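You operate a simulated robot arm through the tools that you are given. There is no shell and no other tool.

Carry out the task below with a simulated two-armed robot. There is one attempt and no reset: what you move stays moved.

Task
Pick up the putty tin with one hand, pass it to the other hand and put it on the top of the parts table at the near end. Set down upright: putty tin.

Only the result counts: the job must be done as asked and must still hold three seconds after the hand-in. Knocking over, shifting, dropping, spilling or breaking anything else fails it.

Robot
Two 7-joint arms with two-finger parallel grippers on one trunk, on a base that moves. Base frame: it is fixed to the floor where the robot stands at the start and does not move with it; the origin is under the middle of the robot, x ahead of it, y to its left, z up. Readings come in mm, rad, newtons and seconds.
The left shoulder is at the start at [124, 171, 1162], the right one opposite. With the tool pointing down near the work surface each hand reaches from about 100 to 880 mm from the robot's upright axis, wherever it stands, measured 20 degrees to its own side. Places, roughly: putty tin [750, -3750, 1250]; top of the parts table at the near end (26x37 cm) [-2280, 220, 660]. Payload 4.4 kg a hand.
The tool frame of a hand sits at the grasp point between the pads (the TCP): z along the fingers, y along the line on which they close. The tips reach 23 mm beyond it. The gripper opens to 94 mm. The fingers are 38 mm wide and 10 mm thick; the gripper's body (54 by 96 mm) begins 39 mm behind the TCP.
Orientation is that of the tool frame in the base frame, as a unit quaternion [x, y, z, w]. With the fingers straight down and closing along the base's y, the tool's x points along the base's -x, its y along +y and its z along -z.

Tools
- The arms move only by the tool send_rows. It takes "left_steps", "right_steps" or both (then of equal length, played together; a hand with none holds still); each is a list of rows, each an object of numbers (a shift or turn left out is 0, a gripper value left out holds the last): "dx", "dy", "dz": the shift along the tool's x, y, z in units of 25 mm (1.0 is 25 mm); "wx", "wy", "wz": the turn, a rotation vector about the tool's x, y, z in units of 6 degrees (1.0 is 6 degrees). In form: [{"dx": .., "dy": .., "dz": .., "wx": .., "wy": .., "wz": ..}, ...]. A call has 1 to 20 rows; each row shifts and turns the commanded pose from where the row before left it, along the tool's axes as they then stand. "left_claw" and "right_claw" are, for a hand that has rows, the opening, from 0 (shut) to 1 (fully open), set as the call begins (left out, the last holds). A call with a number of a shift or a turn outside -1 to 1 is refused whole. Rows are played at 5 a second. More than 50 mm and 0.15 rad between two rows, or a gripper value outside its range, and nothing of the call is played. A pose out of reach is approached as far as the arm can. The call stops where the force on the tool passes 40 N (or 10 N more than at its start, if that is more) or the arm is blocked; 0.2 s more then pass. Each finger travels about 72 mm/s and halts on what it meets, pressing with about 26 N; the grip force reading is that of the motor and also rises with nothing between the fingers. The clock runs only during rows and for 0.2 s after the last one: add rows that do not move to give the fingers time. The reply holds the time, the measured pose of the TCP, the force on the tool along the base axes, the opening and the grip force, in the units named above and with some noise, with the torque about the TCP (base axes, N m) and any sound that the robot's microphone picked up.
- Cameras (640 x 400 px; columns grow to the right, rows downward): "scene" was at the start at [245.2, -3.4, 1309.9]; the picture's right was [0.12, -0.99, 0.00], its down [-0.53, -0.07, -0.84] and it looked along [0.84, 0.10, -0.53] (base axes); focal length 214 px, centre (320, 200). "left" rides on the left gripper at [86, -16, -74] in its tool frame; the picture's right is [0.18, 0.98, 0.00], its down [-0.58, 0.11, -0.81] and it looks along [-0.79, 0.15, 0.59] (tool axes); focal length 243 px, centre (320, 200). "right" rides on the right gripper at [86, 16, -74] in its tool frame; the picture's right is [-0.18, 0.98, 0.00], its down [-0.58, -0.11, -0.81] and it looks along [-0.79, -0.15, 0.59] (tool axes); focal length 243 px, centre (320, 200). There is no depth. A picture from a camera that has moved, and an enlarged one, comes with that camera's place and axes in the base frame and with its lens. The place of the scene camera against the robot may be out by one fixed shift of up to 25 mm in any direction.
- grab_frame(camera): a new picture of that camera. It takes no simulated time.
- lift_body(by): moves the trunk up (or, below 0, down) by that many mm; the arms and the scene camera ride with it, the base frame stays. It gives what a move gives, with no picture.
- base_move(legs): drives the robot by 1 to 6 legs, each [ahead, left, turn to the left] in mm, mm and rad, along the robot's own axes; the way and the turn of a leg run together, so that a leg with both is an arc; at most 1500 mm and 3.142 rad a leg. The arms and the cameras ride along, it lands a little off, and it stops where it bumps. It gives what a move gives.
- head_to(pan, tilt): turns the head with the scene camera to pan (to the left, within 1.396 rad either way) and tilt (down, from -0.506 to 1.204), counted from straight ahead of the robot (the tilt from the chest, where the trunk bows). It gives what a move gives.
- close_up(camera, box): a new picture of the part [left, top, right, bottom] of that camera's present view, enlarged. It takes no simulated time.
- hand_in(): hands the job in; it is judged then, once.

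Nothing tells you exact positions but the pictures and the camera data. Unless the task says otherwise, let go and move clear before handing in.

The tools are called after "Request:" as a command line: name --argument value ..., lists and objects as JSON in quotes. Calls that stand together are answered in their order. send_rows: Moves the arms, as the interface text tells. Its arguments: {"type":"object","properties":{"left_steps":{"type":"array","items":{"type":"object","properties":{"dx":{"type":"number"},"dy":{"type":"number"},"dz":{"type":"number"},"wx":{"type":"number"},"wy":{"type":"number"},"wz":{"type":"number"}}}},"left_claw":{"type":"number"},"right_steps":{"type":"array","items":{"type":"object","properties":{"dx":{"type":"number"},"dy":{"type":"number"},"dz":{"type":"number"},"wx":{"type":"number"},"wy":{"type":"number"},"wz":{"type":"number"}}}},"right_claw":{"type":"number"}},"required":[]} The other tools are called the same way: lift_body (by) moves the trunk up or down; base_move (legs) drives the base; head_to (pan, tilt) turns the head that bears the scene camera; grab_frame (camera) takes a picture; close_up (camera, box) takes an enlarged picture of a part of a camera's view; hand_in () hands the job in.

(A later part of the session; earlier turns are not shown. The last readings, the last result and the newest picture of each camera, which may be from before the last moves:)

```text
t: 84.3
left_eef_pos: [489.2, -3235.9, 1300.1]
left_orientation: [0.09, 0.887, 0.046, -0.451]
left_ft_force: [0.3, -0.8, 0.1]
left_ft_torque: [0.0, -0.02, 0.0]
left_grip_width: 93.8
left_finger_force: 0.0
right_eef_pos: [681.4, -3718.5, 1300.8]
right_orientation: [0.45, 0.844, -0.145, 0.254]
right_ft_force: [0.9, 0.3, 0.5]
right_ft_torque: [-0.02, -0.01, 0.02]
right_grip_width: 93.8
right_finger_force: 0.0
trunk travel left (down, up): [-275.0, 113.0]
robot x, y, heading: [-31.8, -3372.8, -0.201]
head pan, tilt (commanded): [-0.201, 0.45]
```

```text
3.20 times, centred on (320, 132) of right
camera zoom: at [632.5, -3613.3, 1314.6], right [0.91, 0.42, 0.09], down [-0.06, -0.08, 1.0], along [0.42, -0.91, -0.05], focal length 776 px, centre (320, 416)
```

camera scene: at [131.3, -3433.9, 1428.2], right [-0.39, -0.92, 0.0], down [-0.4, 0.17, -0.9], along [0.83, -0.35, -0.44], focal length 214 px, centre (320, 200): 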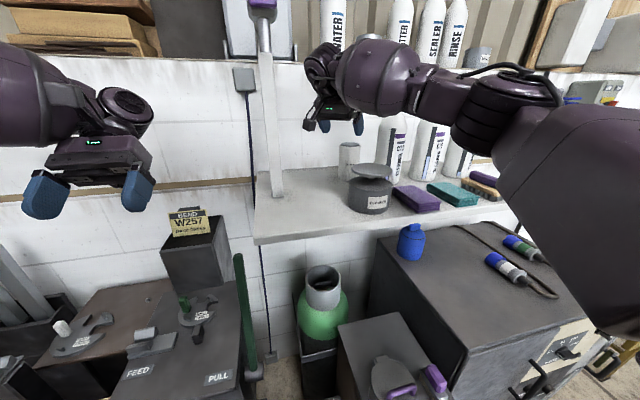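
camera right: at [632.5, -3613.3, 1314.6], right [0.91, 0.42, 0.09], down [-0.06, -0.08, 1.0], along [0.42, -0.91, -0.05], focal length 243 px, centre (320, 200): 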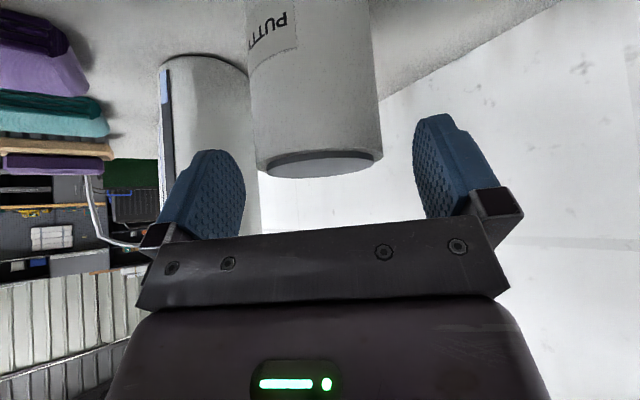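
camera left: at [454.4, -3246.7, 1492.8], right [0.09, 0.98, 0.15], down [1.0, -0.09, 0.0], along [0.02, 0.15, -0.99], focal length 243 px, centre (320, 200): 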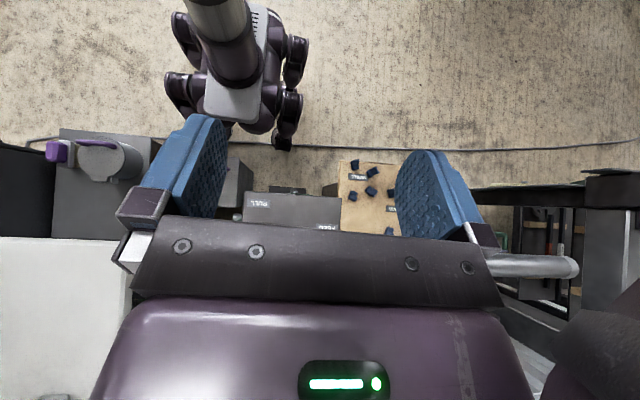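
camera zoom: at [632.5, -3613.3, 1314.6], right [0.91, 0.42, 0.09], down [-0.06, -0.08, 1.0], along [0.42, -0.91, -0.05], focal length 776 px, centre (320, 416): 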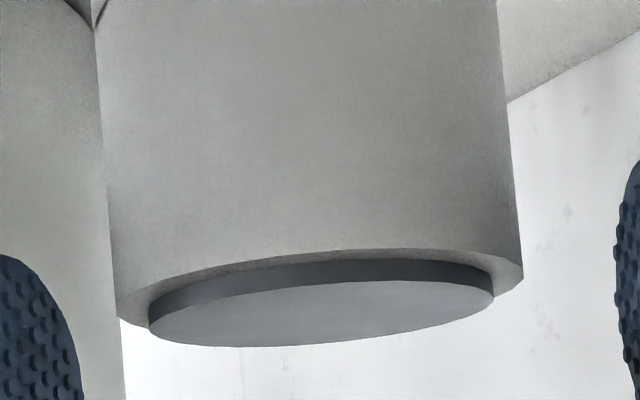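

The tin stands freely with its rim at z≈1291. I go 30 mm deeper and close.

Request:
send_rows --right_steps '[{"dx": 0.072, "dy": -0.013, "dz": 0.4}, {"dx": 0.072, "dy": -0.013, "dz": 0.4}, {"dx": 0.072, "dy": -0.013, "dz": 0.4}]'

Request:
send_rows --right_steps '[{"dz": 0}, {"dz": 0}, {"dz": 0}, {"dz": 0}, {"dz": 0}, {"dz": 0}]' --right_claw 0.0

Request:
grab_frame --camera "right"

```text
t: 85.1
left_eef_pos: [489.4, -3236.8, 1299.8]
left_orientation: [0.089, 0.887, 0.045, -0.451]
left_ft_force: [-0.3, 1.1, -0.1]
left_ft_torque: [0.0, 0.02, -0.04]
left_grip_width: 94.4
left_finger_force: 0.0
right_eef_pos: [688.6, -3729.5, 1273.9]
right_orientation: [0.451, 0.844, -0.144, 0.254]
right_ft_force: [-0.5, 0.6, 0.4]
right_ft_torque: [0.02, 0.01, -0.01]
right_grip_width: 94.0
right_finger_force: 0.0
trunk travel left (down, up): [-275.0, 113.0]
robot x, y, heading: [-28.8, -3367.1, -0.194]
head pan, tilt (commanded): [-0.201, 0.45]
```

```text
t: 86.5
left_eef_pos: [489.2, -3236.3, 1300.4]
left_orientation: [0.09, 0.887, 0.046, -0.451]
left_ft_force: [0.1, 0.4, -0.3]
left_ft_torque: [-0.01, 0.02, 0.0]
left_grip_width: 94.0
left_finger_force: 0.1
right_eef_pos: [687.4, -3728.5, 1273.8]
right_orientation: [0.45, 0.844, -0.144, 0.255]
right_ft_force: [2.3, 1.5, 1.8]
right_ft_torque: [0.21, -0.33, 0.02]
right_grip_width: 65.3
right_finger_force: 25.9
trunk travel left (down, up): [-275.0, 113.0]
robot x, y, heading: [-31.7, -3368.7, -0.196]
head pan, tilt (commanded): [-0.201, 0.45]
```

```text
taken
camera right: at [639.1, -3624.5, 1287.1], right [0.91, 0.42, 0.09], down [-0.06, -0.08, 0.99], along [0.42, -0.91, -0.04], focal length 243 px, centre (320, 200)
```

right: 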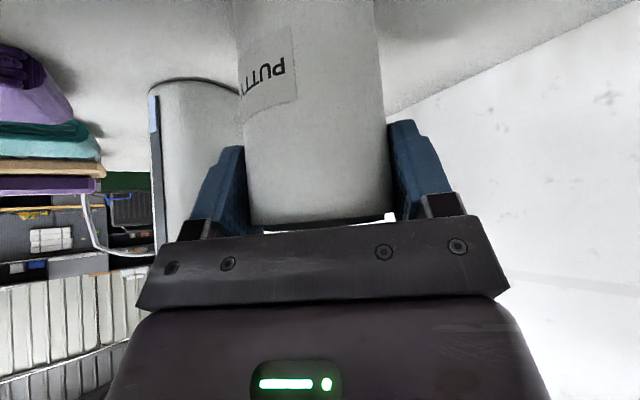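

Gripped again at 65.3 mm. I lift slowly by 15 mm and check for slip.

Request:
send_rows --right_steps '[{"dx": -0.056, "dy": -0.0016, "dz": -0.083}, {"dx": -0.056, "dy": -0.0016, "dz": -0.083}, {"dx": -0.056, "dy": -0.0016, "dz": -0.083}, {"dx": -0.056, "dy": -0.0016, "dz": -0.083}, {"dx": -0.056, "dy": -0.0016, "dz": -0.083}, {"dx": -0.056, "dy": -0.0016, "dz": -0.083}]'

Request:
grab_frame --camera "right"

Request:
close_up --camera "scene" --box '[320, 90, 430, 200]'

```text
t: 87.9
left_eef_pos: [489.5, -3237.5, 1299.9]
left_orientation: [0.089, 0.887, 0.045, -0.451]
left_ft_force: [-0.2, 0.9, 0.0]
left_ft_torque: [-0.02, 0.01, 0.03]
left_grip_width: 94.1
left_finger_force: 0.1
right_eef_pos: [687.1, -3729.3, 1289.0]
right_orientation: [0.451, 0.843, -0.145, 0.255]
right_ft_force: [0.3, -0.2, -4.1]
right_ft_torque: [-0.02, 0.02, 0.0]
right_grip_width: 65.6
right_finger_force: 26.5
trunk travel left (down, up): [-275.0, 113.0]
robot x, y, heading: [-32.8, -3367.4, -0.193]
head pan, tilt (commanded): [-0.201, 0.45]
```

```text
taken
camera right: at [638.6, -3624.7, 1301.8], right [0.91, 0.42, 0.09], down [-0.06, -0.08, 1.0], along [0.42, -0.91, -0.05], focal length 243 px, centre (320, 200)
```

right: 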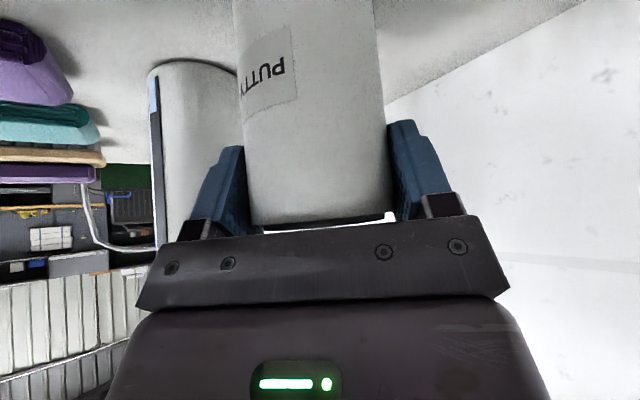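

```text
3.64 times, centred on (375, 145) of scene
camera zoom: at [130.8, -3435.1, 1428.2], right [-0.39, -0.92, 0.0], down [-0.4, 0.17, -0.9], along [0.83, -0.35, -0.44], focal length 780 px, centre (120, 400)
```

zoom: 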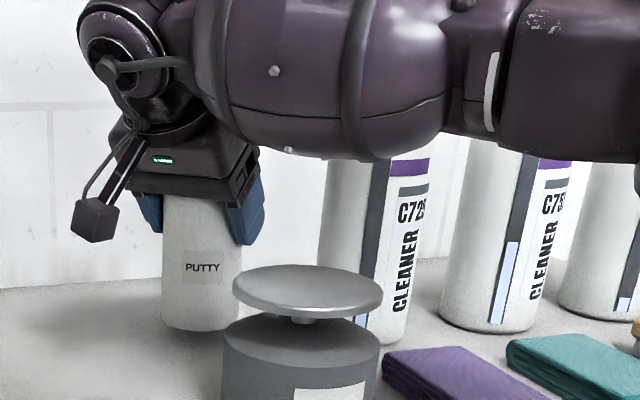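

No slip at slow speed. I raise it another 50 mm in modest steps, then verify.

Request:
send_rows --right_steps '[{"dx": -0.112, "dy": -0.003, "dz": -0.166}, {"dx": -0.112, "dy": -0.003, "dz": -0.166}, {"dx": -0.157, "dy": -0.0045, "dz": -0.232}, {"dx": -0.157, "dy": -0.0045, "dz": -0.232}, {"dx": -0.157, "dy": -0.0045, "dz": -0.232}, {"dx": -0.157, "dy": -0.0045, "dz": -0.232}, {"dx": -0.157, "dy": -0.0045, "dz": -0.232}, {"dx": -0.112, "dy": -0.003, "dz": -0.166}]'

Request:
grab_frame --camera "right"

Request:
grab_frame --camera "scene"

```text
t: 89.7
left_eef_pos: [489.3, -3236.3, 1299.8]
left_orientation: [0.09, 0.887, 0.046, -0.451]
left_ft_force: [0.5, -0.4, 0.2]
left_ft_torque: [0.0, -0.01, -0.01]
left_grip_width: 94.2
left_finger_force: 0.1
right_eef_pos: [686.2, -3730.4, 1337.6]
right_orientation: [0.45, 0.844, -0.145, 0.254]
right_ft_force: [-0.8, -0.6, -4.2]
right_ft_torque: [0.0, -0.07, 0.0]
right_grip_width: 65.4
right_finger_force: 25.4
trunk travel left (down, up): [-275.0, 113.0]
robot x, y, heading: [-30.5, -3367.6, -0.195]
head pan, tilt (commanded): [-0.201, 0.45]
```

```text
taken
camera right: at [638.3, -3624.8, 1351.9], right [0.9, 0.42, 0.09], down [-0.06, -0.08, 1.0], along [0.42, -0.91, -0.04], focal length 243 px, centre (320, 200)
```

right: 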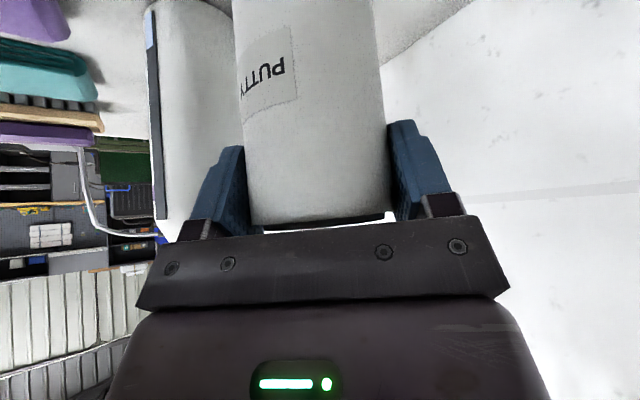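

```text
taken
camera scene: at [130.7, -3434.9, 1428.2], right [-0.39, -0.92, 0.0], down [-0.4, 0.17, -0.9], along [0.83, -0.35, -0.44], focal length 214 px, centre (320, 200)
```

scene: 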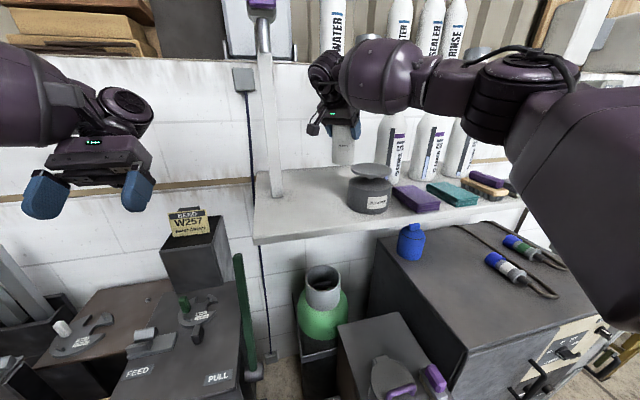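

The tin is secure. I carry it slowly up and diagonally back-left toward the free front-left part of the shelf, clearing the pump can.

Request:
send_rows --right_steps '[{"dx": 0.09, "dy": -0.07, "dz": -0.17}, {"dx": 0.174, "dy": -0.135, "dz": -0.332}, {"dx": 0.174, "dy": -0.135, "dz": -0.332}, {"dx": 0.174, "dy": -0.135, "dz": -0.332}, {"dx": 0.174, "dy": -0.135, "dz": -0.332}, {"dx": 0.174, "dy": -0.135, "dz": -0.332}, {"dx": 0.174, "dy": -0.135, "dz": -0.332}, {"dx": 0.174, "dy": -0.135, "dz": -0.332}, {"dx": 0.174, "dy": -0.135, "dz": -0.332}, {"dx": 0.174, "dy": -0.135, "dz": -0.332}, {"dx": 0.09, "dy": -0.07, "dz": -0.17}]'

Request:
grab_frame --camera "right"

Request:
grab_frame --camera "scene"

```text
t: 92.1
left_eef_pos: [489.1, -3236.5, 1299.7]
left_orientation: [0.09, 0.886, 0.046, -0.452]
left_ft_force: [-0.7, 0.9, -0.7]
left_ft_torque: [0.03, -0.02, 0.0]
left_grip_width: 93.8
left_finger_force: 0.0
right_eef_pos: [614.2, -3680.1, 1383.1]
right_orientation: [0.45, 0.844, -0.145, 0.254]
right_ft_force: [0.1, 0.5, -5.2]
right_ft_torque: [0.02, -0.01, -0.01]
right_grip_width: 65.5
right_finger_force: 25.9
trunk travel left (down, up): [-275.0, 113.0]
robot x, y, heading: [-32.6, -3374.0, -0.198]
head pan, tilt (commanded): [-0.201, 0.45]
```

```text
taken
camera right: at [565.0, -3574.5, 1396.9], right [0.91, 0.42, 0.09], down [-0.06, -0.08, 1.0], along [0.42, -0.91, -0.04], focal length 243 px, centre (320, 200)
```

right: 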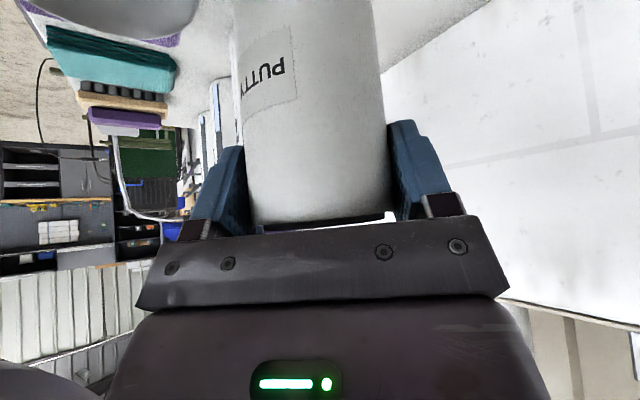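

```text
taken
camera scene: at [130.8, -3434.9, 1428.2], right [-0.39, -0.92, 0.0], down [-0.4, 0.17, -0.9], along [0.83, -0.35, -0.44], focal length 214 px, centre (320, 200)
```

scene: 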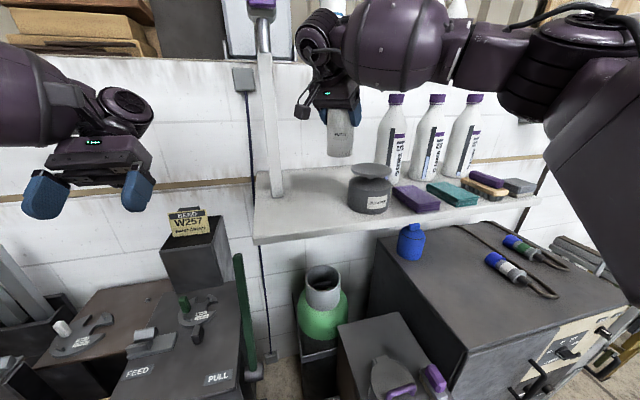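

All neighbours are undisturbed and the grip holds. I continue to a point above the front-left of the shelf.

Request:
send_rows --right_steps '[{"dx": 0.15, "dy": -0.07, "dz": -0.1}, {"dx": 0.293, "dy": -0.138, "dz": -0.195}, {"dx": 0.293, "dy": -0.138, "dz": -0.195}, {"dx": 0.293, "dy": -0.138, "dz": -0.195}, {"dx": 0.293, "dy": -0.138, "dz": -0.195}, {"dx": 0.293, "dy": -0.138, "dz": -0.195}, {"dx": 0.293, "dy": -0.138, "dz": -0.195}, {"dx": 0.293, "dy": -0.138, "dz": -0.195}, {"dx": 0.293, "dy": -0.138, "dz": -0.195}, {"dx": 0.293, "dy": -0.138, "dz": -0.195}, {"dx": 0.293, "dy": -0.138, "dz": -0.195}, {"dx": 0.293, "dy": -0.138, "dz": -0.195}, {"dx": 0.293, "dy": -0.138, "dz": -0.195}, {"dx": 0.293, "dy": -0.138, "dz": -0.195}, {"dx": 0.293, "dy": -0.138, "dz": -0.195}, {"dx": 0.293, "dy": -0.138, "dz": -0.195}, {"dx": 0.293, "dy": -0.138, "dz": -0.195}, {"dx": 0.15, "dy": -0.07, "dz": -0.1}]'

Request:
grab_frame --camera "scene"

Request:
grab_frame --camera "right"

Request:
grab_frame --camera "left"

```text
t: 95.9
left_eef_pos: [488.7, -3237.5, 1300.8]
left_orientation: [0.089, 0.887, 0.045, -0.451]
left_ft_force: [-0.1, -0.1, -0.6]
left_ft_torque: [-0.01, -0.02, 0.0]
left_grip_width: 93.8
left_finger_force: 0.0
right_eef_pos: [480.9, -3588.0, 1384.9]
right_orientation: [0.45, 0.844, -0.145, 0.254]
right_ft_force: [0.2, 0.5, -4.4]
right_ft_torque: [-0.04, -0.03, 0.02]
right_grip_width: 65.3
right_finger_force: 25.9
trunk travel left (down, up): [-275.0, 113.0]
robot x, y, heading: [-36.6, -3371.8, -0.193]
head pan, tilt (commanded): [-0.201, 0.45]
```

```text
taken
camera scene: at [130.7, -3435.0, 1428.2], right [-0.39, -0.92, 0.0], down [-0.4, 0.17, -0.9], along [0.83, -0.35, -0.44], focal length 214 px, centre (320, 200)
```

scene: 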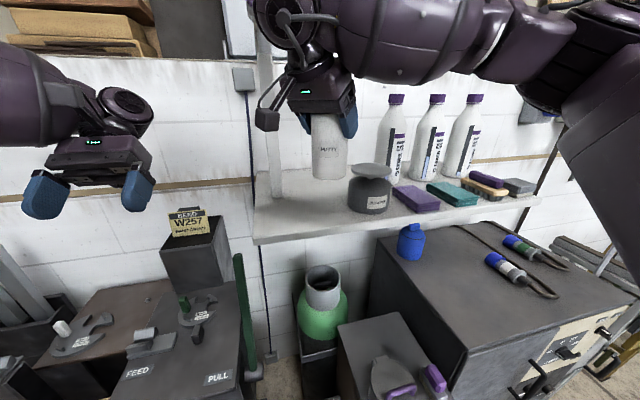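

```text
taken
camera right: at [432.5, -3482.4, 1397.3], right [0.91, 0.42, 0.09], down [-0.06, -0.08, 1.0], along [0.42, -0.91, -0.04], focal length 243 px, centre (320, 200)
```

right: 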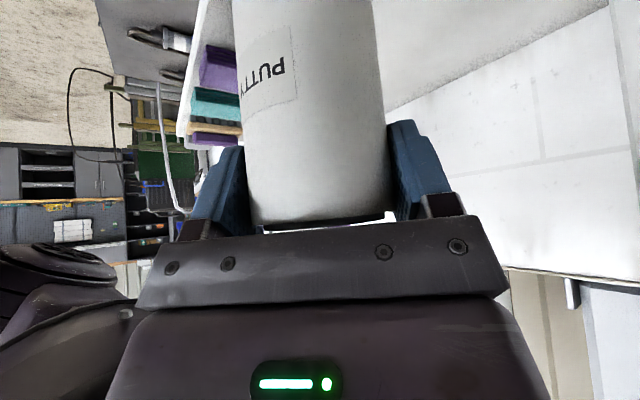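

```text
taken
camera left: at [495.9, -3254.7, 1413.2], right [0.09, 0.98, 0.15], down [1.0, -0.09, 0.0], along [0.02, 0.15, -0.99], focal length 243 px, centre (320, 200)
```

left: 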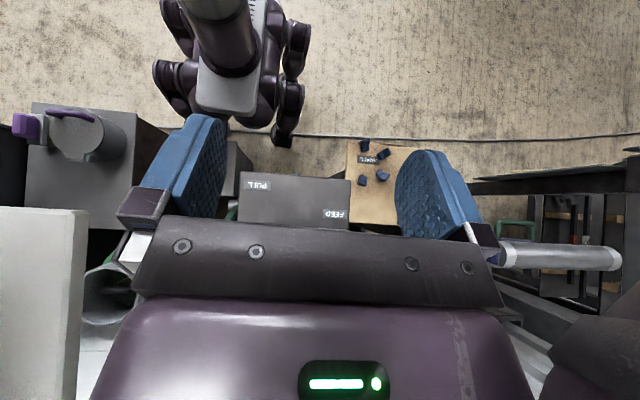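

The tin hangs steady above the shelf's front-left area, and the left camera sees the shelf's front-left corner from above. I zoom there to fix where the edge is.

Request:
close_up --camera "left" --box '[0, 180, 140, 400]'

Request:
close_up --camera "scene" --box '[230, 90, 430, 250]'

```text
1.82 times, centred on (70, 290) of left
camera zoom: at [495.9, -3254.7, 1413.2], right [0.09, 0.98, 0.15], down [1.0, -0.09, 0.0], along [0.02, 0.15, -0.99], focal length 441 px, centre (774, 36)
```

zoom: 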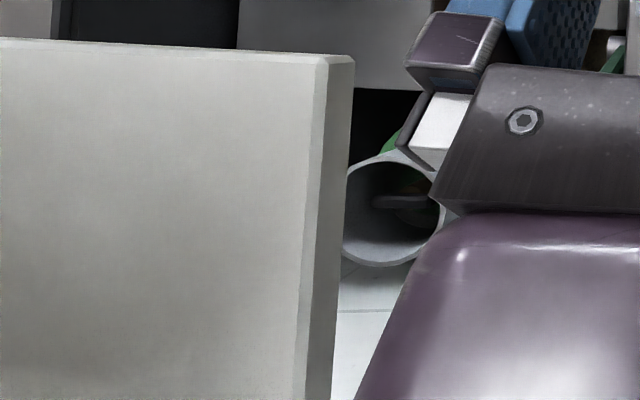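

```text
2.50 times, centred on (330, 170) of scene
camera zoom: at [130.7, -3435.0, 1428.2], right [-0.39, -0.92, 0.0], down [-0.4, 0.17, -0.9], along [0.83, -0.35, -0.44], focal length 536 px, centre (295, 275)
```

zoom: 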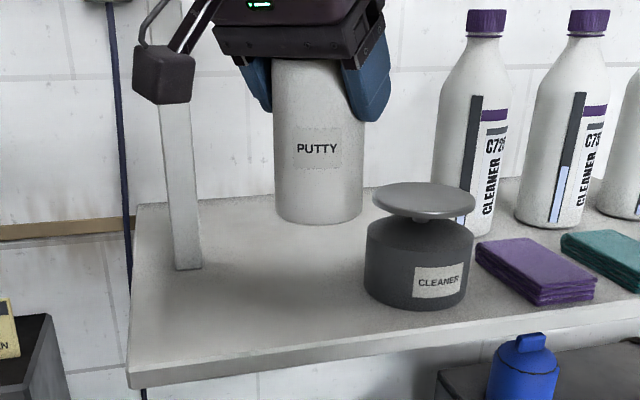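

The shelf's front edge is only ~17 mm from the tin's axis, so I shift the tin about 28 mm inward and 30 mm left, then lower it to just above the shelf.

Request:
send_rows --right_steps '[{"dy": 0.2}, {"dx": 0.01, "dy": 0.36, "dz": -0.01}, {"dx": 0.01, "dy": 0.36, "dz": -0.01}, {"dx": 0.01, "dy": 0.36, "dz": -0.01}, {"dx": 0.01, "dy": 0.36, "dz": -0.01}, {"dx": 0.09, "dy": 0.0025, "dz": 0.133}, {"dx": 0.179, "dy": 0.005, "dz": 0.2655}, {"dx": 0.179, "dy": 0.005, "dz": 0.2655}, {"dx": 0.179, "dy": 0.005, "dz": 0.2655}, {"dx": 0.179, "dy": 0.005, "dz": 0.2655}, {"dx": 0.179, "dy": 0.005, "dz": 0.2655}, {"dx": 0.179, "dy": 0.005, "dz": 0.2655}, {"dx": 0.179, "dy": 0.005, "dz": 0.2655}, {"dx": 0.179, "dy": 0.005, "dz": 0.2655}, {"dx": 0.179, "dy": 0.005, "dz": 0.2655}, {"dx": 0.179, "dy": 0.005, "dz": 0.2655}, {"dx": 0.09, "dy": 0.0025, "dz": 0.133}]'

Request:
close_up --camera "left" --box '[0, 180, 140, 400]'

Request:
close_up --camera "scene" --box '[230, 90, 430, 250]'

Request:
grab_frame --camera "right"

```text
t: 99.5
left_eef_pos: [489.1, -3236.6, 1300.0]
left_orientation: [0.088, 0.886, 0.045, -0.452]
left_ft_force: [0.2, 0.2, 0.2]
left_ft_torque: [-0.03, 0.02, 0.0]
left_grip_width: 94.3
left_finger_force: 0.2
right_eef_pos: [514.7, -3562.6, 1295.4]
right_orientation: [0.451, 0.843, -0.145, 0.254]
right_ft_force: [-0.4, 0.3, -3.7]
right_ft_torque: [-0.02, -0.04, -0.01]
right_grip_width: 65.3
right_finger_force: 26.3
trunk travel left (down, up): [-275.0, 113.0]
robot x, y, heading: [-31.4, -3367.2, -0.2]
head pan, tilt (commanded): [-0.201, 0.45]
```

```text
1.82 times, centred on (70, 290) of left
camera zoom: at [496.0, -3254.8, 1413.2], right [0.09, 0.98, 0.15], down [1.0, -0.09, 0.0], along [0.02, 0.15, -0.99], focal length 441 px, centre (774, 36)
```

zoom: 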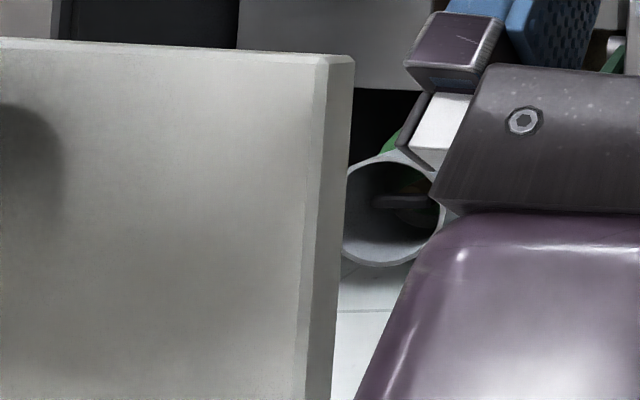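

```text
2.50 times, centred on (330, 170) of scene
camera zoom: at [130.7, -3435.0, 1428.2], right [-0.39, -0.92, 0.0], down [-0.4, 0.17, -0.9], along [0.83, -0.35, -0.44], focal length 536 px, centre (295, 275)
```

zoom: 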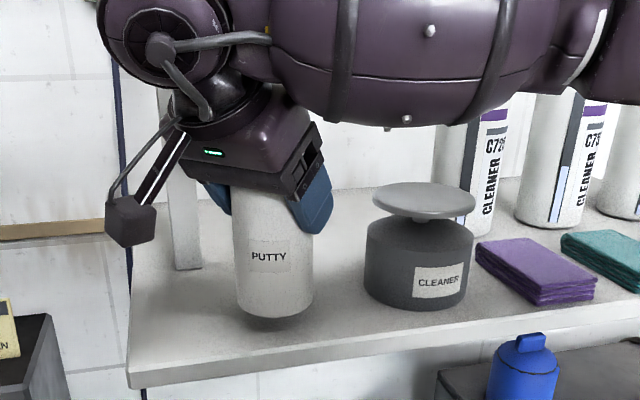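

```text
taken
camera right: at [465.9, -3458.6, 1309.0], right [0.91, 0.42, 0.09], down [-0.06, -0.08, 1.0], along [0.42, -0.91, -0.05], focal length 243 px, centre (320, 200)
```

right: 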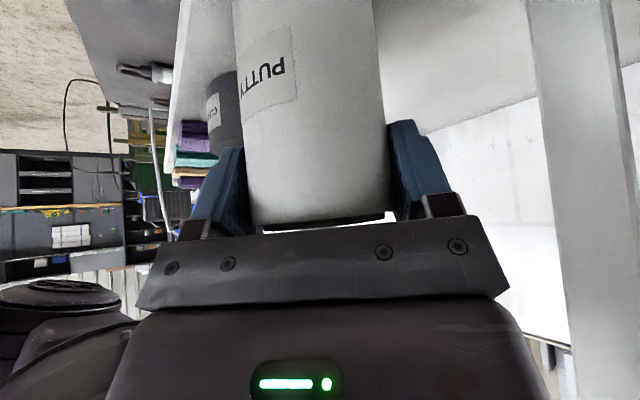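

The tin is about 20 mm above the shelf, with margin to the front edge. I lower it gently onto the shelf.

Request:
send_rows --right_steps '[{"dx": 0.112, "dy": 0.003, "dz": 0.166}, {"dx": 0.112, "dy": 0.003, "dz": 0.166}, {"dx": 0.09, "dy": 0.0025, "dz": 0.133}, {"dx": 0.067, "dy": 0.002, "dz": 0.1}, {"dx": 0.0447, "dy": 0.001, "dz": 0.0664}, {"dx": 0.0335, "dy": 0.001, "dz": 0.05}]'

```text
t: 100.9
left_eef_pos: [489.3, -3236.3, 1301.0]
left_orientation: [0.089, 0.887, 0.045, -0.451]
left_ft_force: [-1.1, 0.0, 0.2]
left_ft_torque: [0.02, -0.02, -0.01]
left_grip_width: 93.9
left_finger_force: 0.1
right_eef_pos: [515.1, -3563.4, 1277.2]
right_orientation: [0.451, 0.844, -0.145, 0.254]
right_ft_force: [0.1, 0.1, -4.3]
right_ft_torque: [-0.03, 0.0, 0.0]
right_grip_width: 65.3
right_finger_force: 26.2
trunk travel left (down, up): [-275.0, 113.0]
robot x, y, heading: [-33.8, -3368.6, -0.196]
head pan, tilt (commanded): [-0.201, 0.45]
```

Request:
send_rows --right_steps '[{"dx": 0.0335, "dy": 0.001, "dz": 0.05}, {"dx": 0.0335, "dy": 0.001, "dz": 0.05}, {"dx": 0.0335, "dy": 0.001, "dz": 0.05}]'

```text
t: 101.7
left_eef_pos: [488.7, -3236.7, 1299.8]
left_orientation: [0.09, 0.887, 0.046, -0.451]
left_ft_force: [-0.3, -0.6, -0.2]
left_ft_torque: [-0.03, 0.03, -0.01]
left_grip_width: 94.1
left_finger_force: 0.1
right_eef_pos: [513.9, -3564.3, 1273.5]
right_orientation: [0.452, 0.843, -0.143, 0.256]
right_ft_force: [3.7, -4.4, 14.2]
right_ft_torque: [0.23, -0.61, -0.05]
right_grip_width: 65.4
right_finger_force: 26.3
trunk travel left (down, up): [-275.0, 113.0]
robot x, y, heading: [-31.7, -3370.4, -0.195]
head pan, tilt (commanded): [-0.201, 0.45]
```

The tin has touched down on the shelf (14 N). I relieve the pressure by a millimetre, open, and back the hand out along its axis.

Request:
send_rows --right_steps '[{"dx": -0.03, "dz": -0.045}, {"dx": 0}]'

Request:
send_rows --right_steps '[{"dx": 0}, {"dx": 0}, {"dx": 0}, {"dx": 0}]' --right_claw 1.0

Request:
send_rows --right_steps '[{"dz": -0.3}, {"dz": -0.5}, {"dz": -0.6}, {"dz": -0.8}, {"dz": -0.8}, {"dz": -0.8}, {"dz": -0.6}]'

Request:
grab_frame --camera "right"

Request:
grab_frame --camera "scene"

```text
t: 102.3
left_eef_pos: [488.9, -3236.7, 1300.7]
left_orientation: [0.09, 0.886, 0.047, -0.452]
left_ft_force: [-0.7, -0.2, 0.7]
left_ft_torque: [0.0, -0.01, 0.01]
left_grip_width: 94.0
left_finger_force: 0.0
right_eef_pos: [513.3, -3564.4, 1274.6]
right_orientation: [0.45, 0.844, -0.143, 0.255]
right_ft_force: [4.4, -4.4, 13.8]
right_ft_torque: [0.02, -0.85, -0.13]
right_grip_width: 65.6
right_finger_force: 26.1
trunk travel left (down, up): [-275.0, 113.0]
robot x, y, heading: [-30.7, -3367.6, -0.192]
head pan, tilt (commanded): [-0.201, 0.45]
```

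```text
t: 103.3
left_eef_pos: [488.7, -3236.4, 1299.5]
left_orientation: [0.089, 0.887, 0.045, -0.451]
left_ft_force: [-0.4, 0.4, 0.4]
left_ft_torque: [0.01, -0.01, -0.02]
left_grip_width: 94.1
left_finger_force: 0.1
right_eef_pos: [514.1, -3564.7, 1272.7]
right_orientation: [0.451, 0.843, -0.145, 0.254]
right_ft_force: [0.1, 0.5, -0.4]
right_ft_torque: [0.01, 0.01, 0.0]
right_grip_width: 94.0
right_finger_force: 0.0
trunk travel left (down, up): [-275.0, 113.0]
robot x, y, heading: [-34.4, -3368.9, -0.204]
head pan, tilt (commanded): [-0.201, 0.45]
```

```text
t: 104.9
left_eef_pos: [489.8, -3236.9, 1299.8]
left_orientation: [0.089, 0.887, 0.045, -0.451]
left_ft_force: [-0.6, 0.9, 0.2]
left_ft_torque: [0.02, -0.05, -0.02]
left_grip_width: 93.8
left_finger_force: 0.1
right_eef_pos: [480.9, -3511.2, 1363.8]
right_orientation: [0.452, 0.843, -0.145, 0.253]
right_ft_force: [1.0, 0.7, 0.5]
right_ft_torque: [0.04, -0.02, -0.02]
right_grip_width: 94.2
right_finger_force: 0.1
trunk travel left (down, up): [-275.0, 113.0]
robot x, y, heading: [-29.7, -3369.4, -0.198]
head pan, tilt (commanded): [-0.201, 0.45]
```

```text
taken
camera right: at [432.5, -3406.0, 1377.4], right [0.91, 0.42, 0.09], down [-0.06, -0.08, 1.0], along [0.42, -0.91, -0.04], focal length 243 px, centre (320, 200)
```

right: 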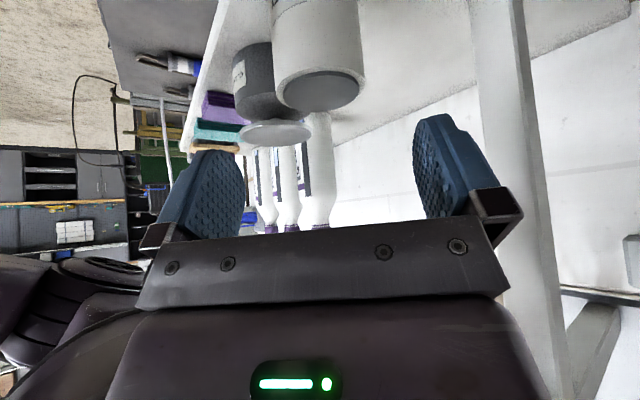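

```text
taken
camera scene: at [130.2, -3434.7, 1428.3], right [-0.39, -0.92, 0.0], down [-0.4, 0.17, -0.9], along [0.83, -0.35, -0.43], focal length 214 px, centre (320, 200)
```

scene: 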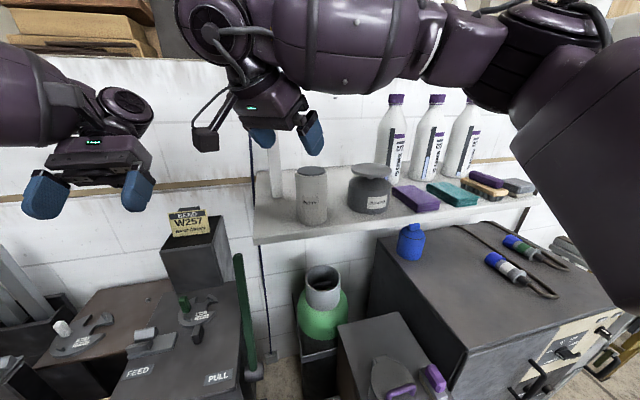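

The tin stands upright near the shelf's front edge with free access from the front. I back the base 150 mm off and turn the right hand to point forward, slightly down, for a low grip.

Request:
base_move --legs '[[-150, 0, 0]]'

Request:
send_rows --right_steps '[{"wy": 0.958}, {"wy": 0.958}, {"wy": 0.958}, {"wy": 0.958}, {"wy": 0.958}, {"wy": 0.958}, {"wz": -0.958}, {"wz": -0.958}, {"wz": -0.958}, {"wz": -0.958}, {"wz": -0.958}, {"wz": -0.958}, {"wz": -0.958}, {"wz": -0.958}]'

Request:
send_rows --right_steps '[{"wy": -0.9615}, {"wy": -0.9615}, {"wy": -0.9615}, {"wy": -0.9615}, {"wy": -0.9615}, {"wy": -0.9615}, {"wy": -0.9615}, {"wy": -0.9615}, {"wy": -0.9615}, {"wy": -0.9615}, {"wy": -0.9615}, {"wy": -0.9615}, {"wy": -0.9615}]'

Request:
grab_frame --camera "right"

Request:
grab_frame --camera "scene"

```text
t: 106.3
left_eef_pos: [337.6, -3205.5, 1300.7]
left_orientation: [0.089, 0.887, 0.045, -0.452]
left_ft_force: [-0.2, -0.2, -0.5]
left_ft_torque: [-0.01, -0.04, -0.01]
left_grip_width: 93.8
left_finger_force: 0.0
right_eef_pos: [330.0, -3481.2, 1364.5]
right_orientation: [0.45, 0.843, -0.145, 0.255]
right_ft_force: [-0.3, 0.5, 0.4]
right_ft_torque: [0.02, -0.01, -0.01]
right_grip_width: 93.9
right_finger_force: 0.0
trunk travel left (down, up): [-275.0, 113.0]
robot x, y, heading: [-181.5, -3340.7, -0.196]
head pan, tilt (commanded): [-0.201, 0.45]
```

```text
t: 109.3
left_eef_pos: [338.9, -3206.1, 1299.8]
left_orientation: [0.089, 0.887, 0.045, -0.451]
left_ft_force: [-0.1, 0.1, 0.7]
left_ft_torque: [-0.03, -0.03, 0.0]
left_grip_width: 94.0
left_finger_force: 0.0
right_eef_pos: [330.6, -3481.4, 1363.4]
right_orientation: [0.091, 0.996, 0.0, -0.008]
right_ft_force: [-0.5, 0.2, 0.2]
right_ft_torque: [-0.02, 0.0, 0.02]
right_grip_width: 94.3
right_finger_force: 0.1
trunk travel left (down, up): [-275.0, 113.0]
robot x, y, heading: [-183.4, -3340.7, -0.197]
head pan, tilt (commanded): [-0.201, 0.45]
```

```text
t: 112.1
left_eef_pos: [339.2, -3206.6, 1300.6]
left_orientation: [0.09, 0.886, 0.046, -0.452]
left_ft_force: [0.2, -0.8, -0.6]
left_ft_torque: [0.0, -0.04, -0.04]
left_grip_width: 94.0
left_finger_force: 0.0
right_eef_pos: [330.9, -3481.2, 1365.0]
right_orientation: [0.071, 0.795, -0.056, 0.6]
right_ft_force: [-0.8, -0.2, 0.2]
right_ft_torque: [-0.01, -0.02, 0.01]
right_grip_width: 94.1
right_finger_force: 0.0
trunk travel left (down, up): [-275.0, 113.0]
robot x, y, heading: [-179.4, -3341.4, -0.195]
head pan, tilt (commanded): [-0.201, 0.45]
```

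```text
taken
camera right: at [240.3, -3446.4, 1301.5], right [0.23, 0.96, 0.17], down [-0.63, 0.01, 0.78], along [0.75, -0.29, 0.6], focal length 243 px, centre (320, 200)
```

right: 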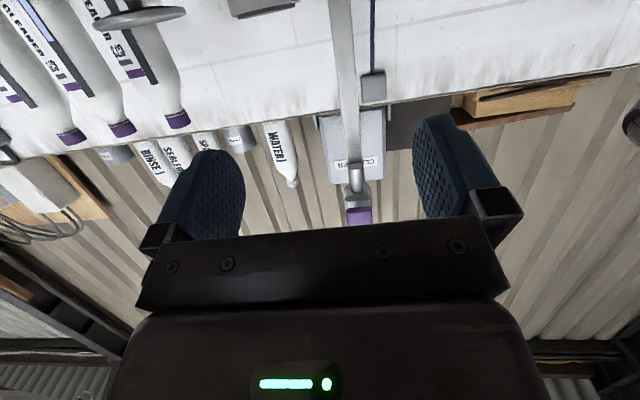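

```text
taken
camera scene: at [-19.9, -3404.7, 1428.3], right [-0.39, -0.92, 0.0], down [-0.4, 0.17, -0.9], along [0.83, -0.35, -0.44], focal length 214 px, centre (320, 200)
```

scene: 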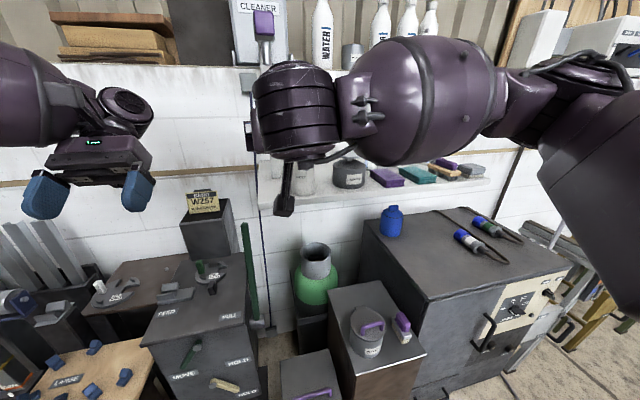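

The right hand now points forward, 16° down. I bring it to a pre-grasp point in front of the tin at low height, still outside the shelf edge.

Request:
send_rows --right_steps '[{"dx": 0.732, "dy": -0.264, "dz": 0.606}, {"dx": 0.732, "dy": -0.264, "dz": 0.606}, {"dx": 0.732, "dy": -0.264, "dz": 0.606}, {"dx": 0.732, "dy": -0.264, "dz": 0.606}, {"dx": 0.732, "dy": -0.264, "dz": 0.606}, {"dx": 0.732, "dy": -0.264, "dz": 0.606}, {"dx": 0.732, "dy": -0.264, "dz": 0.606}]'

Request:
grab_frame --camera "right"

Request:
grab_frame --camera "scene"

Request:
grab_frame --camera "left"

```text
t: 113.7
left_eef_pos: [339.9, -3205.9, 1300.0]
left_orientation: [0.09, 0.887, 0.046, -0.451]
left_ft_force: [-1.0, 0.4, 0.2]
left_ft_torque: [0.0, 0.0, 0.02]
left_grip_width: 93.9
left_finger_force: 0.0
right_eef_pos: [388.5, -3540.6, 1211.3]
right_orientation: [0.072, 0.795, -0.056, 0.6]
right_ft_force: [-0.1, 0.7, 0.0]
right_ft_torque: [-0.02, -0.04, 0.0]
right_grip_width: 94.2
right_finger_force: 0.0
trunk travel left (down, up): [-275.0, 113.0]
robot x, y, heading: [-184.6, -3337.4, -0.203]
head pan, tilt (commanded): [-0.201, 0.45]
```

```text
taken
camera right: at [298.2, -3506.1, 1149.3], right [0.23, 0.96, 0.17], down [-0.63, 0.01, 0.78], along [0.75, -0.29, 0.6], focal length 243 px, centre (320, 200)
```

right: 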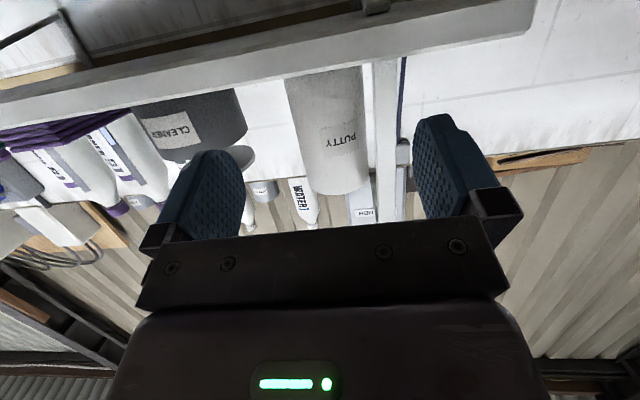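

```text
taken
camera scene: at [-19.7, -3404.8, 1428.3], right [-0.39, -0.92, 0.0], down [-0.4, 0.17, -0.9], along [0.83, -0.35, -0.44], focal length 214 px, centre (320, 200)
```

scene: 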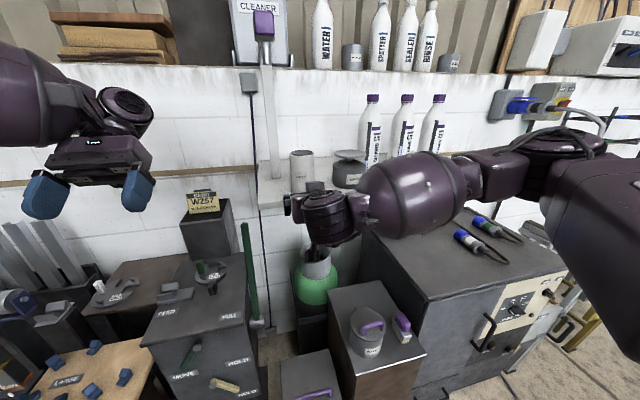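

```text
taken
camera left: at [345.5, -3224.4, 1413.2], right [0.09, 0.98, 0.15], down [1.0, -0.09, 0.0], along [0.02, 0.15, -0.99], focal length 243 px, centre (320, 200)
```

left: 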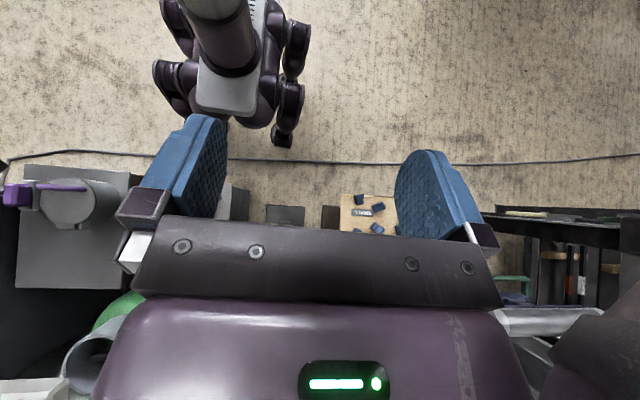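

The tin appears exactly where predicted, centred between the fingers. I move straight forward, horizontally, around the lower part of the tin.

Request:
send_rows --right_steps '[{"dx": -0.229, "dy": -0.006, "dz": 0.764}, {"dx": -0.229, "dy": -0.006, "dz": 0.764}, {"dx": -0.229, "dy": -0.006, "dz": 0.764}, {"dx": -0.229, "dy": -0.006, "dz": 0.764}]'

Request:
grab_frame --camera "right"

Request:
close_up --camera "scene" --box '[230, 120, 430, 280]'

```text
t: 114.7
left_eef_pos: [340.0, -3206.6, 1300.0]
left_orientation: [0.089, 0.886, 0.046, -0.452]
left_ft_force: [0.4, 0.2, 0.2]
left_ft_torque: [0.01, 0.0, 0.03]
left_grip_width: 93.9
left_finger_force: 0.0
right_eef_pos: [466.5, -3555.4, 1212.4]
right_orientation: [0.073, 0.795, -0.057, 0.599]
right_ft_force: [0.9, 1.9, -0.5]
right_ft_torque: [0.0, 0.0, 0.02]
right_grip_width: 93.8
right_finger_force: 0.1
trunk travel left (down, up): [-275.0, 113.0]
robot x, y, heading: [-184.6, -3339.6, -0.2]
head pan, tilt (commanded): [-0.201, 0.45]
```

```text
taken
camera right: at [376.5, -3519.8, 1149.8], right [0.23, 0.96, 0.17], down [-0.62, 0.01, 0.78], along [0.75, -0.29, 0.6], focal length 243 px, centre (320, 200)
```

right: 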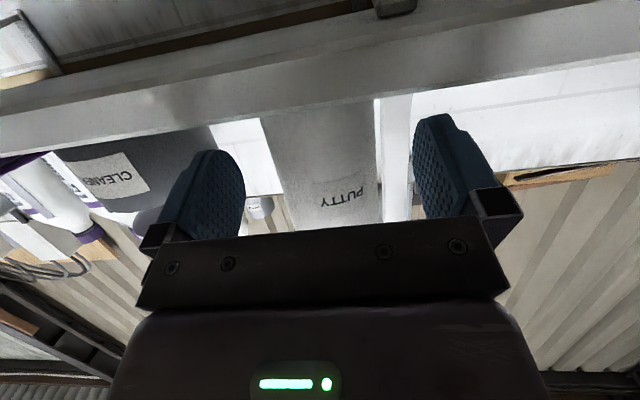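

```text
2.50 times, centred on (330, 200) of scene
camera zoom: at [-19.5, -3404.6, 1428.2], right [-0.39, -0.92, 0.0], down [-0.4, 0.17, -0.9], along [0.83, -0.35, -0.44], focal length 536 px, centre (295, 200)
```

zoom: 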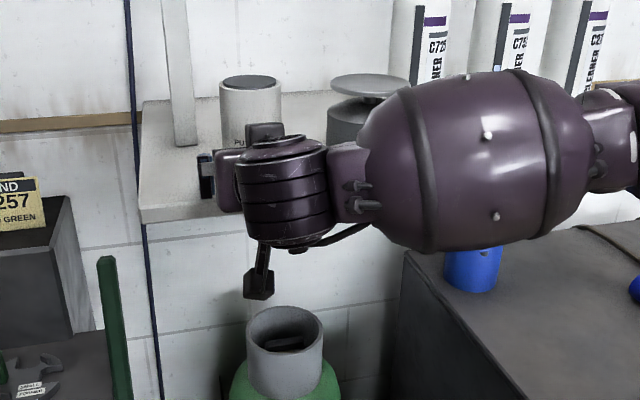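

Still centred and clear of the shelf. I go the last 39 mm and close.

Request:
send_rows --right_steps '[{"dx": -0.155, "dy": -0.005, "dz": 0.513}, {"dx": -0.155, "dy": -0.005, "dz": 0.513}, {"dx": -0.155, "dy": -0.005, "dz": 0.513}]'

Request:
grab_frame --camera "right"

Request:
send_rows --right_steps '[{"dz": 0}, {"dz": 0}, {"dz": 0}, {"dz": 0}, {"dz": 0}, {"dz": 0}]' --right_claw 0.0

Request:
close_up --camera "scene" --box '[230, 120, 430, 280]'

```text
t: 115.5
left_eef_pos: [339.3, -3206.9, 1300.1]
left_orientation: [0.089, 0.886, 0.045, -0.452]
left_ft_force: [0.1, 0.3, 0.1]
left_ft_torque: [0.02, 0.01, 0.0]
left_grip_width: 94.1
left_finger_force: 0.1
right_eef_pos: [507.6, -3562.7, 1213.3]
right_orientation: [0.072, 0.795, -0.057, 0.599]
right_ft_force: [0.2, -0.3, -0.9]
right_ft_torque: [0.0, 0.05, 0.0]
right_grip_width: 93.8
right_finger_force: 0.1
trunk travel left (down, up): [-275.0, 113.0]
robot x, y, heading: [-182.7, -3337.2, -0.199]
head pan, tilt (commanded): [-0.201, 0.45]
```

```text
taken
camera right: at [417.2, -3527.8, 1151.0], right [0.23, 0.96, 0.17], down [-0.62, 0.01, 0.78], along [0.75, -0.29, 0.6], focal length 243 px, centre (320, 200)
```

right: 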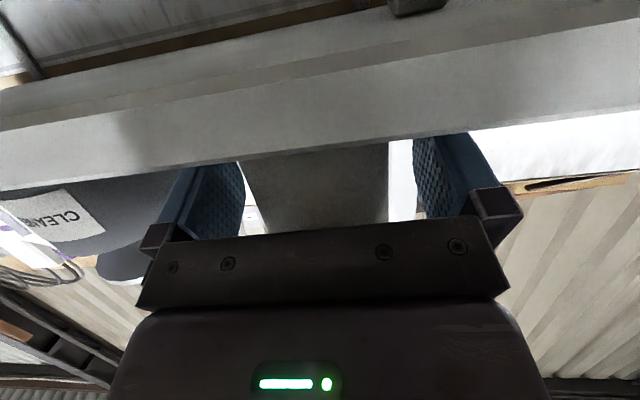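

```text
t: 116.9
left_eef_pos: [339.8, -3207.0, 1300.0]
left_orientation: [0.089, 0.887, 0.046, -0.45]
left_ft_force: [0.4, 0.4, 0.1]
left_ft_torque: [0.0, 0.01, -0.01]
left_grip_width: 94.1
left_finger_force: 0.1
right_eef_pos: [506.3, -3563.1, 1213.8]
right_orientation: [0.072, 0.795, -0.057, 0.6]
right_ft_force: [0.1, -0.7, 1.1]
right_ft_torque: [0.15, -0.02, 0.0]
right_grip_width: 65.7
right_finger_force: 25.8
trunk travel left (down, up): [-275.0, 113.0]
robot x, y, heading: [-183.4, -3338.5, -0.196]
head pan, tilt (commanded): [-0.201, 0.45]
```

```text
2.50 times, centred on (330, 200) of scene
camera zoom: at [-20.0, -3404.8, 1428.3], right [-0.39, -0.92, 0.0], down [-0.4, 0.17, -0.9], along [0.83, -0.35, -0.44], focal length 536 px, centre (295, 200)
```

zoom: 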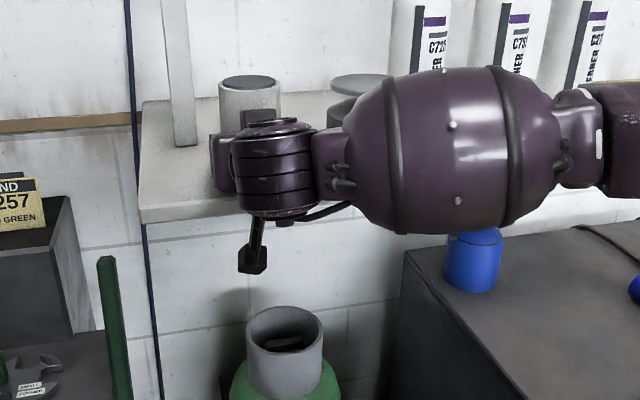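

The low grip holds (65.7 mm). I lift slowly about 30 mm and check it.

Request:
send_rows --right_steps '[{"dx": -0.058, "dz": -0.0165}, {"dx": -0.096, "dz": -0.0274}, {"dx": -0.15, "dz": -0.044}, {"dx": -0.19, "dz": -0.055}, {"dx": -0.19, "dz": -0.055}, {"dx": -0.19, "dz": -0.055}, {"dx": -0.19, "dz": -0.055}, {"dx": -0.1, "dz": -0.028}]'

Request:
close_up --camera "scene" --box '[230, 120, 430, 280]'

Request:
grab_frame --camera "right"

```text
t: 118.7
left_eef_pos: [338.8, -3206.7, 1299.5]
left_orientation: [0.09, 0.887, 0.046, -0.451]
left_ft_force: [-0.1, -0.1, 0.2]
left_ft_torque: [0.02, 0.04, 0.01]
left_grip_width: 93.9
left_finger_force: 0.1
right_eef_pos: [506.9, -3563.0, 1243.0]
right_orientation: [0.072, 0.795, -0.057, 0.6]
right_ft_force: [-0.3, -0.1, -4.5]
right_ft_torque: [-0.02, 0.0, 0.04]
right_grip_width: 65.6
right_finger_force: 26.8
trunk travel left (down, up): [-275.0, 113.0]
robot x, y, heading: [-184.4, -3340.3, -0.196]
head pan, tilt (commanded): [-0.201, 0.45]
```

```text
2.50 times, centred on (330, 200) of scene
camera zoom: at [-19.5, -3404.8, 1428.2], right [-0.39, -0.92, 0.0], down [-0.4, 0.17, -0.9], along [0.83, -0.35, -0.44], focal length 536 px, centre (295, 200)
```

zoom: 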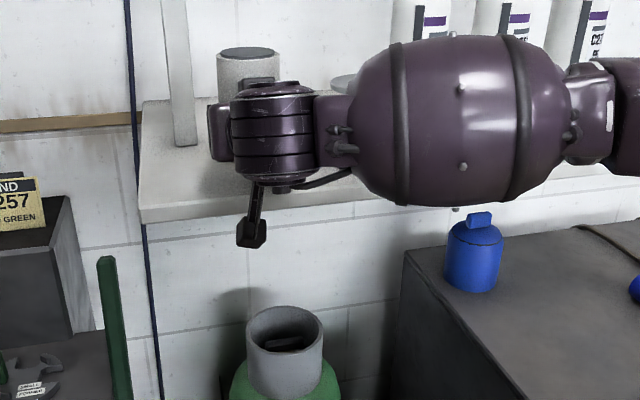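

```text
taken
camera right: at [416.6, -3527.5, 1181.4], right [0.23, 0.96, 0.17], down [-0.62, 0.01, 0.78], along [0.75, -0.29, 0.6], focal length 243 px, centre (320, 200)
```

right: 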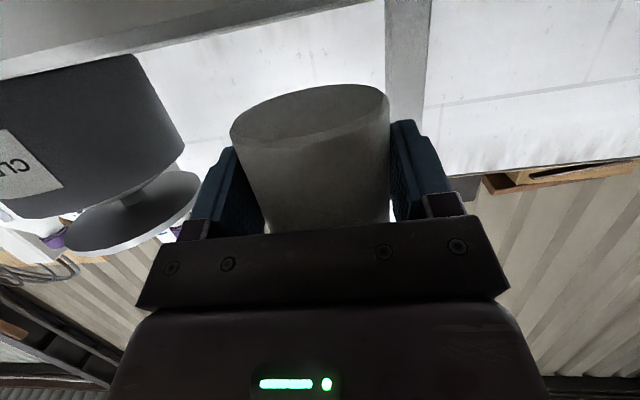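

The tin hangs level in the low grip and nothing else moved. I draw it slowly back off the shelf into the open space in front of me.

Request:
send_rows --right_steps '[{"dx": 0.005, "dy": 0.003, "dz": -0.16}, {"dx": 0.011, "dy": 0.005, "dz": -0.33}, {"dx": 0.011, "dy": 0.005, "dz": -0.33}, {"dx": 0.011, "dy": 0.005, "dz": -0.33}, {"dx": 0.011, "dy": 0.005, "dz": -0.33}, {"dx": 0.011, "dy": 0.005, "dz": -0.33}, {"dx": 0.011, "dy": 0.005, "dz": -0.33}, {"dx": 0.011, "dy": 0.005, "dz": -0.33}, {"dx": 0.011, "dy": 0.005, "dz": -0.33}, {"dx": 0.011, "dy": 0.005, "dz": -0.33}, {"dx": 0.011, "dy": 0.005, "dz": -0.33}, {"dx": 0.011, "dy": 0.005, "dz": -0.33}, {"dx": 0.011, "dy": 0.005, "dz": -0.33}, {"dx": 0.011, "dy": 0.005, "dz": -0.33}, {"dx": 0.011, "dy": 0.005, "dz": -0.33}, {"dx": 0.011, "dy": 0.005, "dz": -0.33}, {"dx": 0.011, "dy": 0.005, "dz": -0.33}, {"dx": 0.011, "dy": 0.005, "dz": -0.33}, {"dx": 0.005, "dy": 0.003, "dz": -0.16}]'

Request:
grab_frame --camera "scene"

Request:
grab_frame --camera "right"

```text
t: 122.7
left_eef_pos: [339.5, -3207.5, 1299.6]
left_orientation: [0.089, 0.887, 0.045, -0.452]
left_ft_force: [-0.8, 0.2, 0.0]
left_ft_torque: [-0.03, -0.02, -0.03]
left_grip_width: 93.9
left_finger_force: 0.1
right_eef_pos: [366.1, -3533.5, 1279.6]
right_orientation: [0.072, 0.796, -0.057, 0.599]
right_ft_force: [-0.1, -0.2, -3.7]
right_ft_torque: [0.04, 0.02, -0.03]
right_grip_width: 65.7
right_finger_force: 25.9
trunk travel left (down, up): [-275.0, 113.0]
robot x, y, heading: [-183.5, -3340.1, -0.198]
head pan, tilt (commanded): [-0.201, 0.45]
```

```text
taken
camera scene: at [-19.6, -3404.7, 1428.2], right [-0.39, -0.92, 0.0], down [-0.4, 0.17, -0.9], along [0.83, -0.35, -0.44], focal length 214 px, centre (320, 200)
```

scene: 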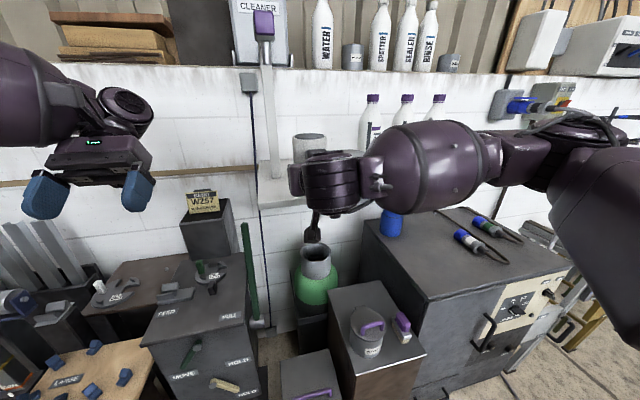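

```text
taken
camera right: at [275.2, -3499.0, 1217.0], right [0.23, 0.96, 0.17], down [-0.62, 0.01, 0.78], along [0.75, -0.29, 0.6], focal length 243 px, centre (320, 200)
```

right: 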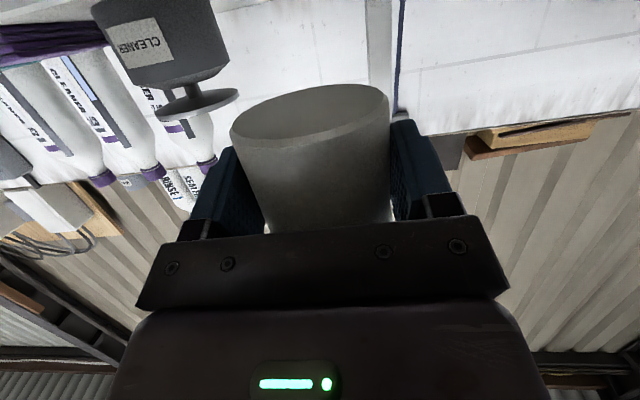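

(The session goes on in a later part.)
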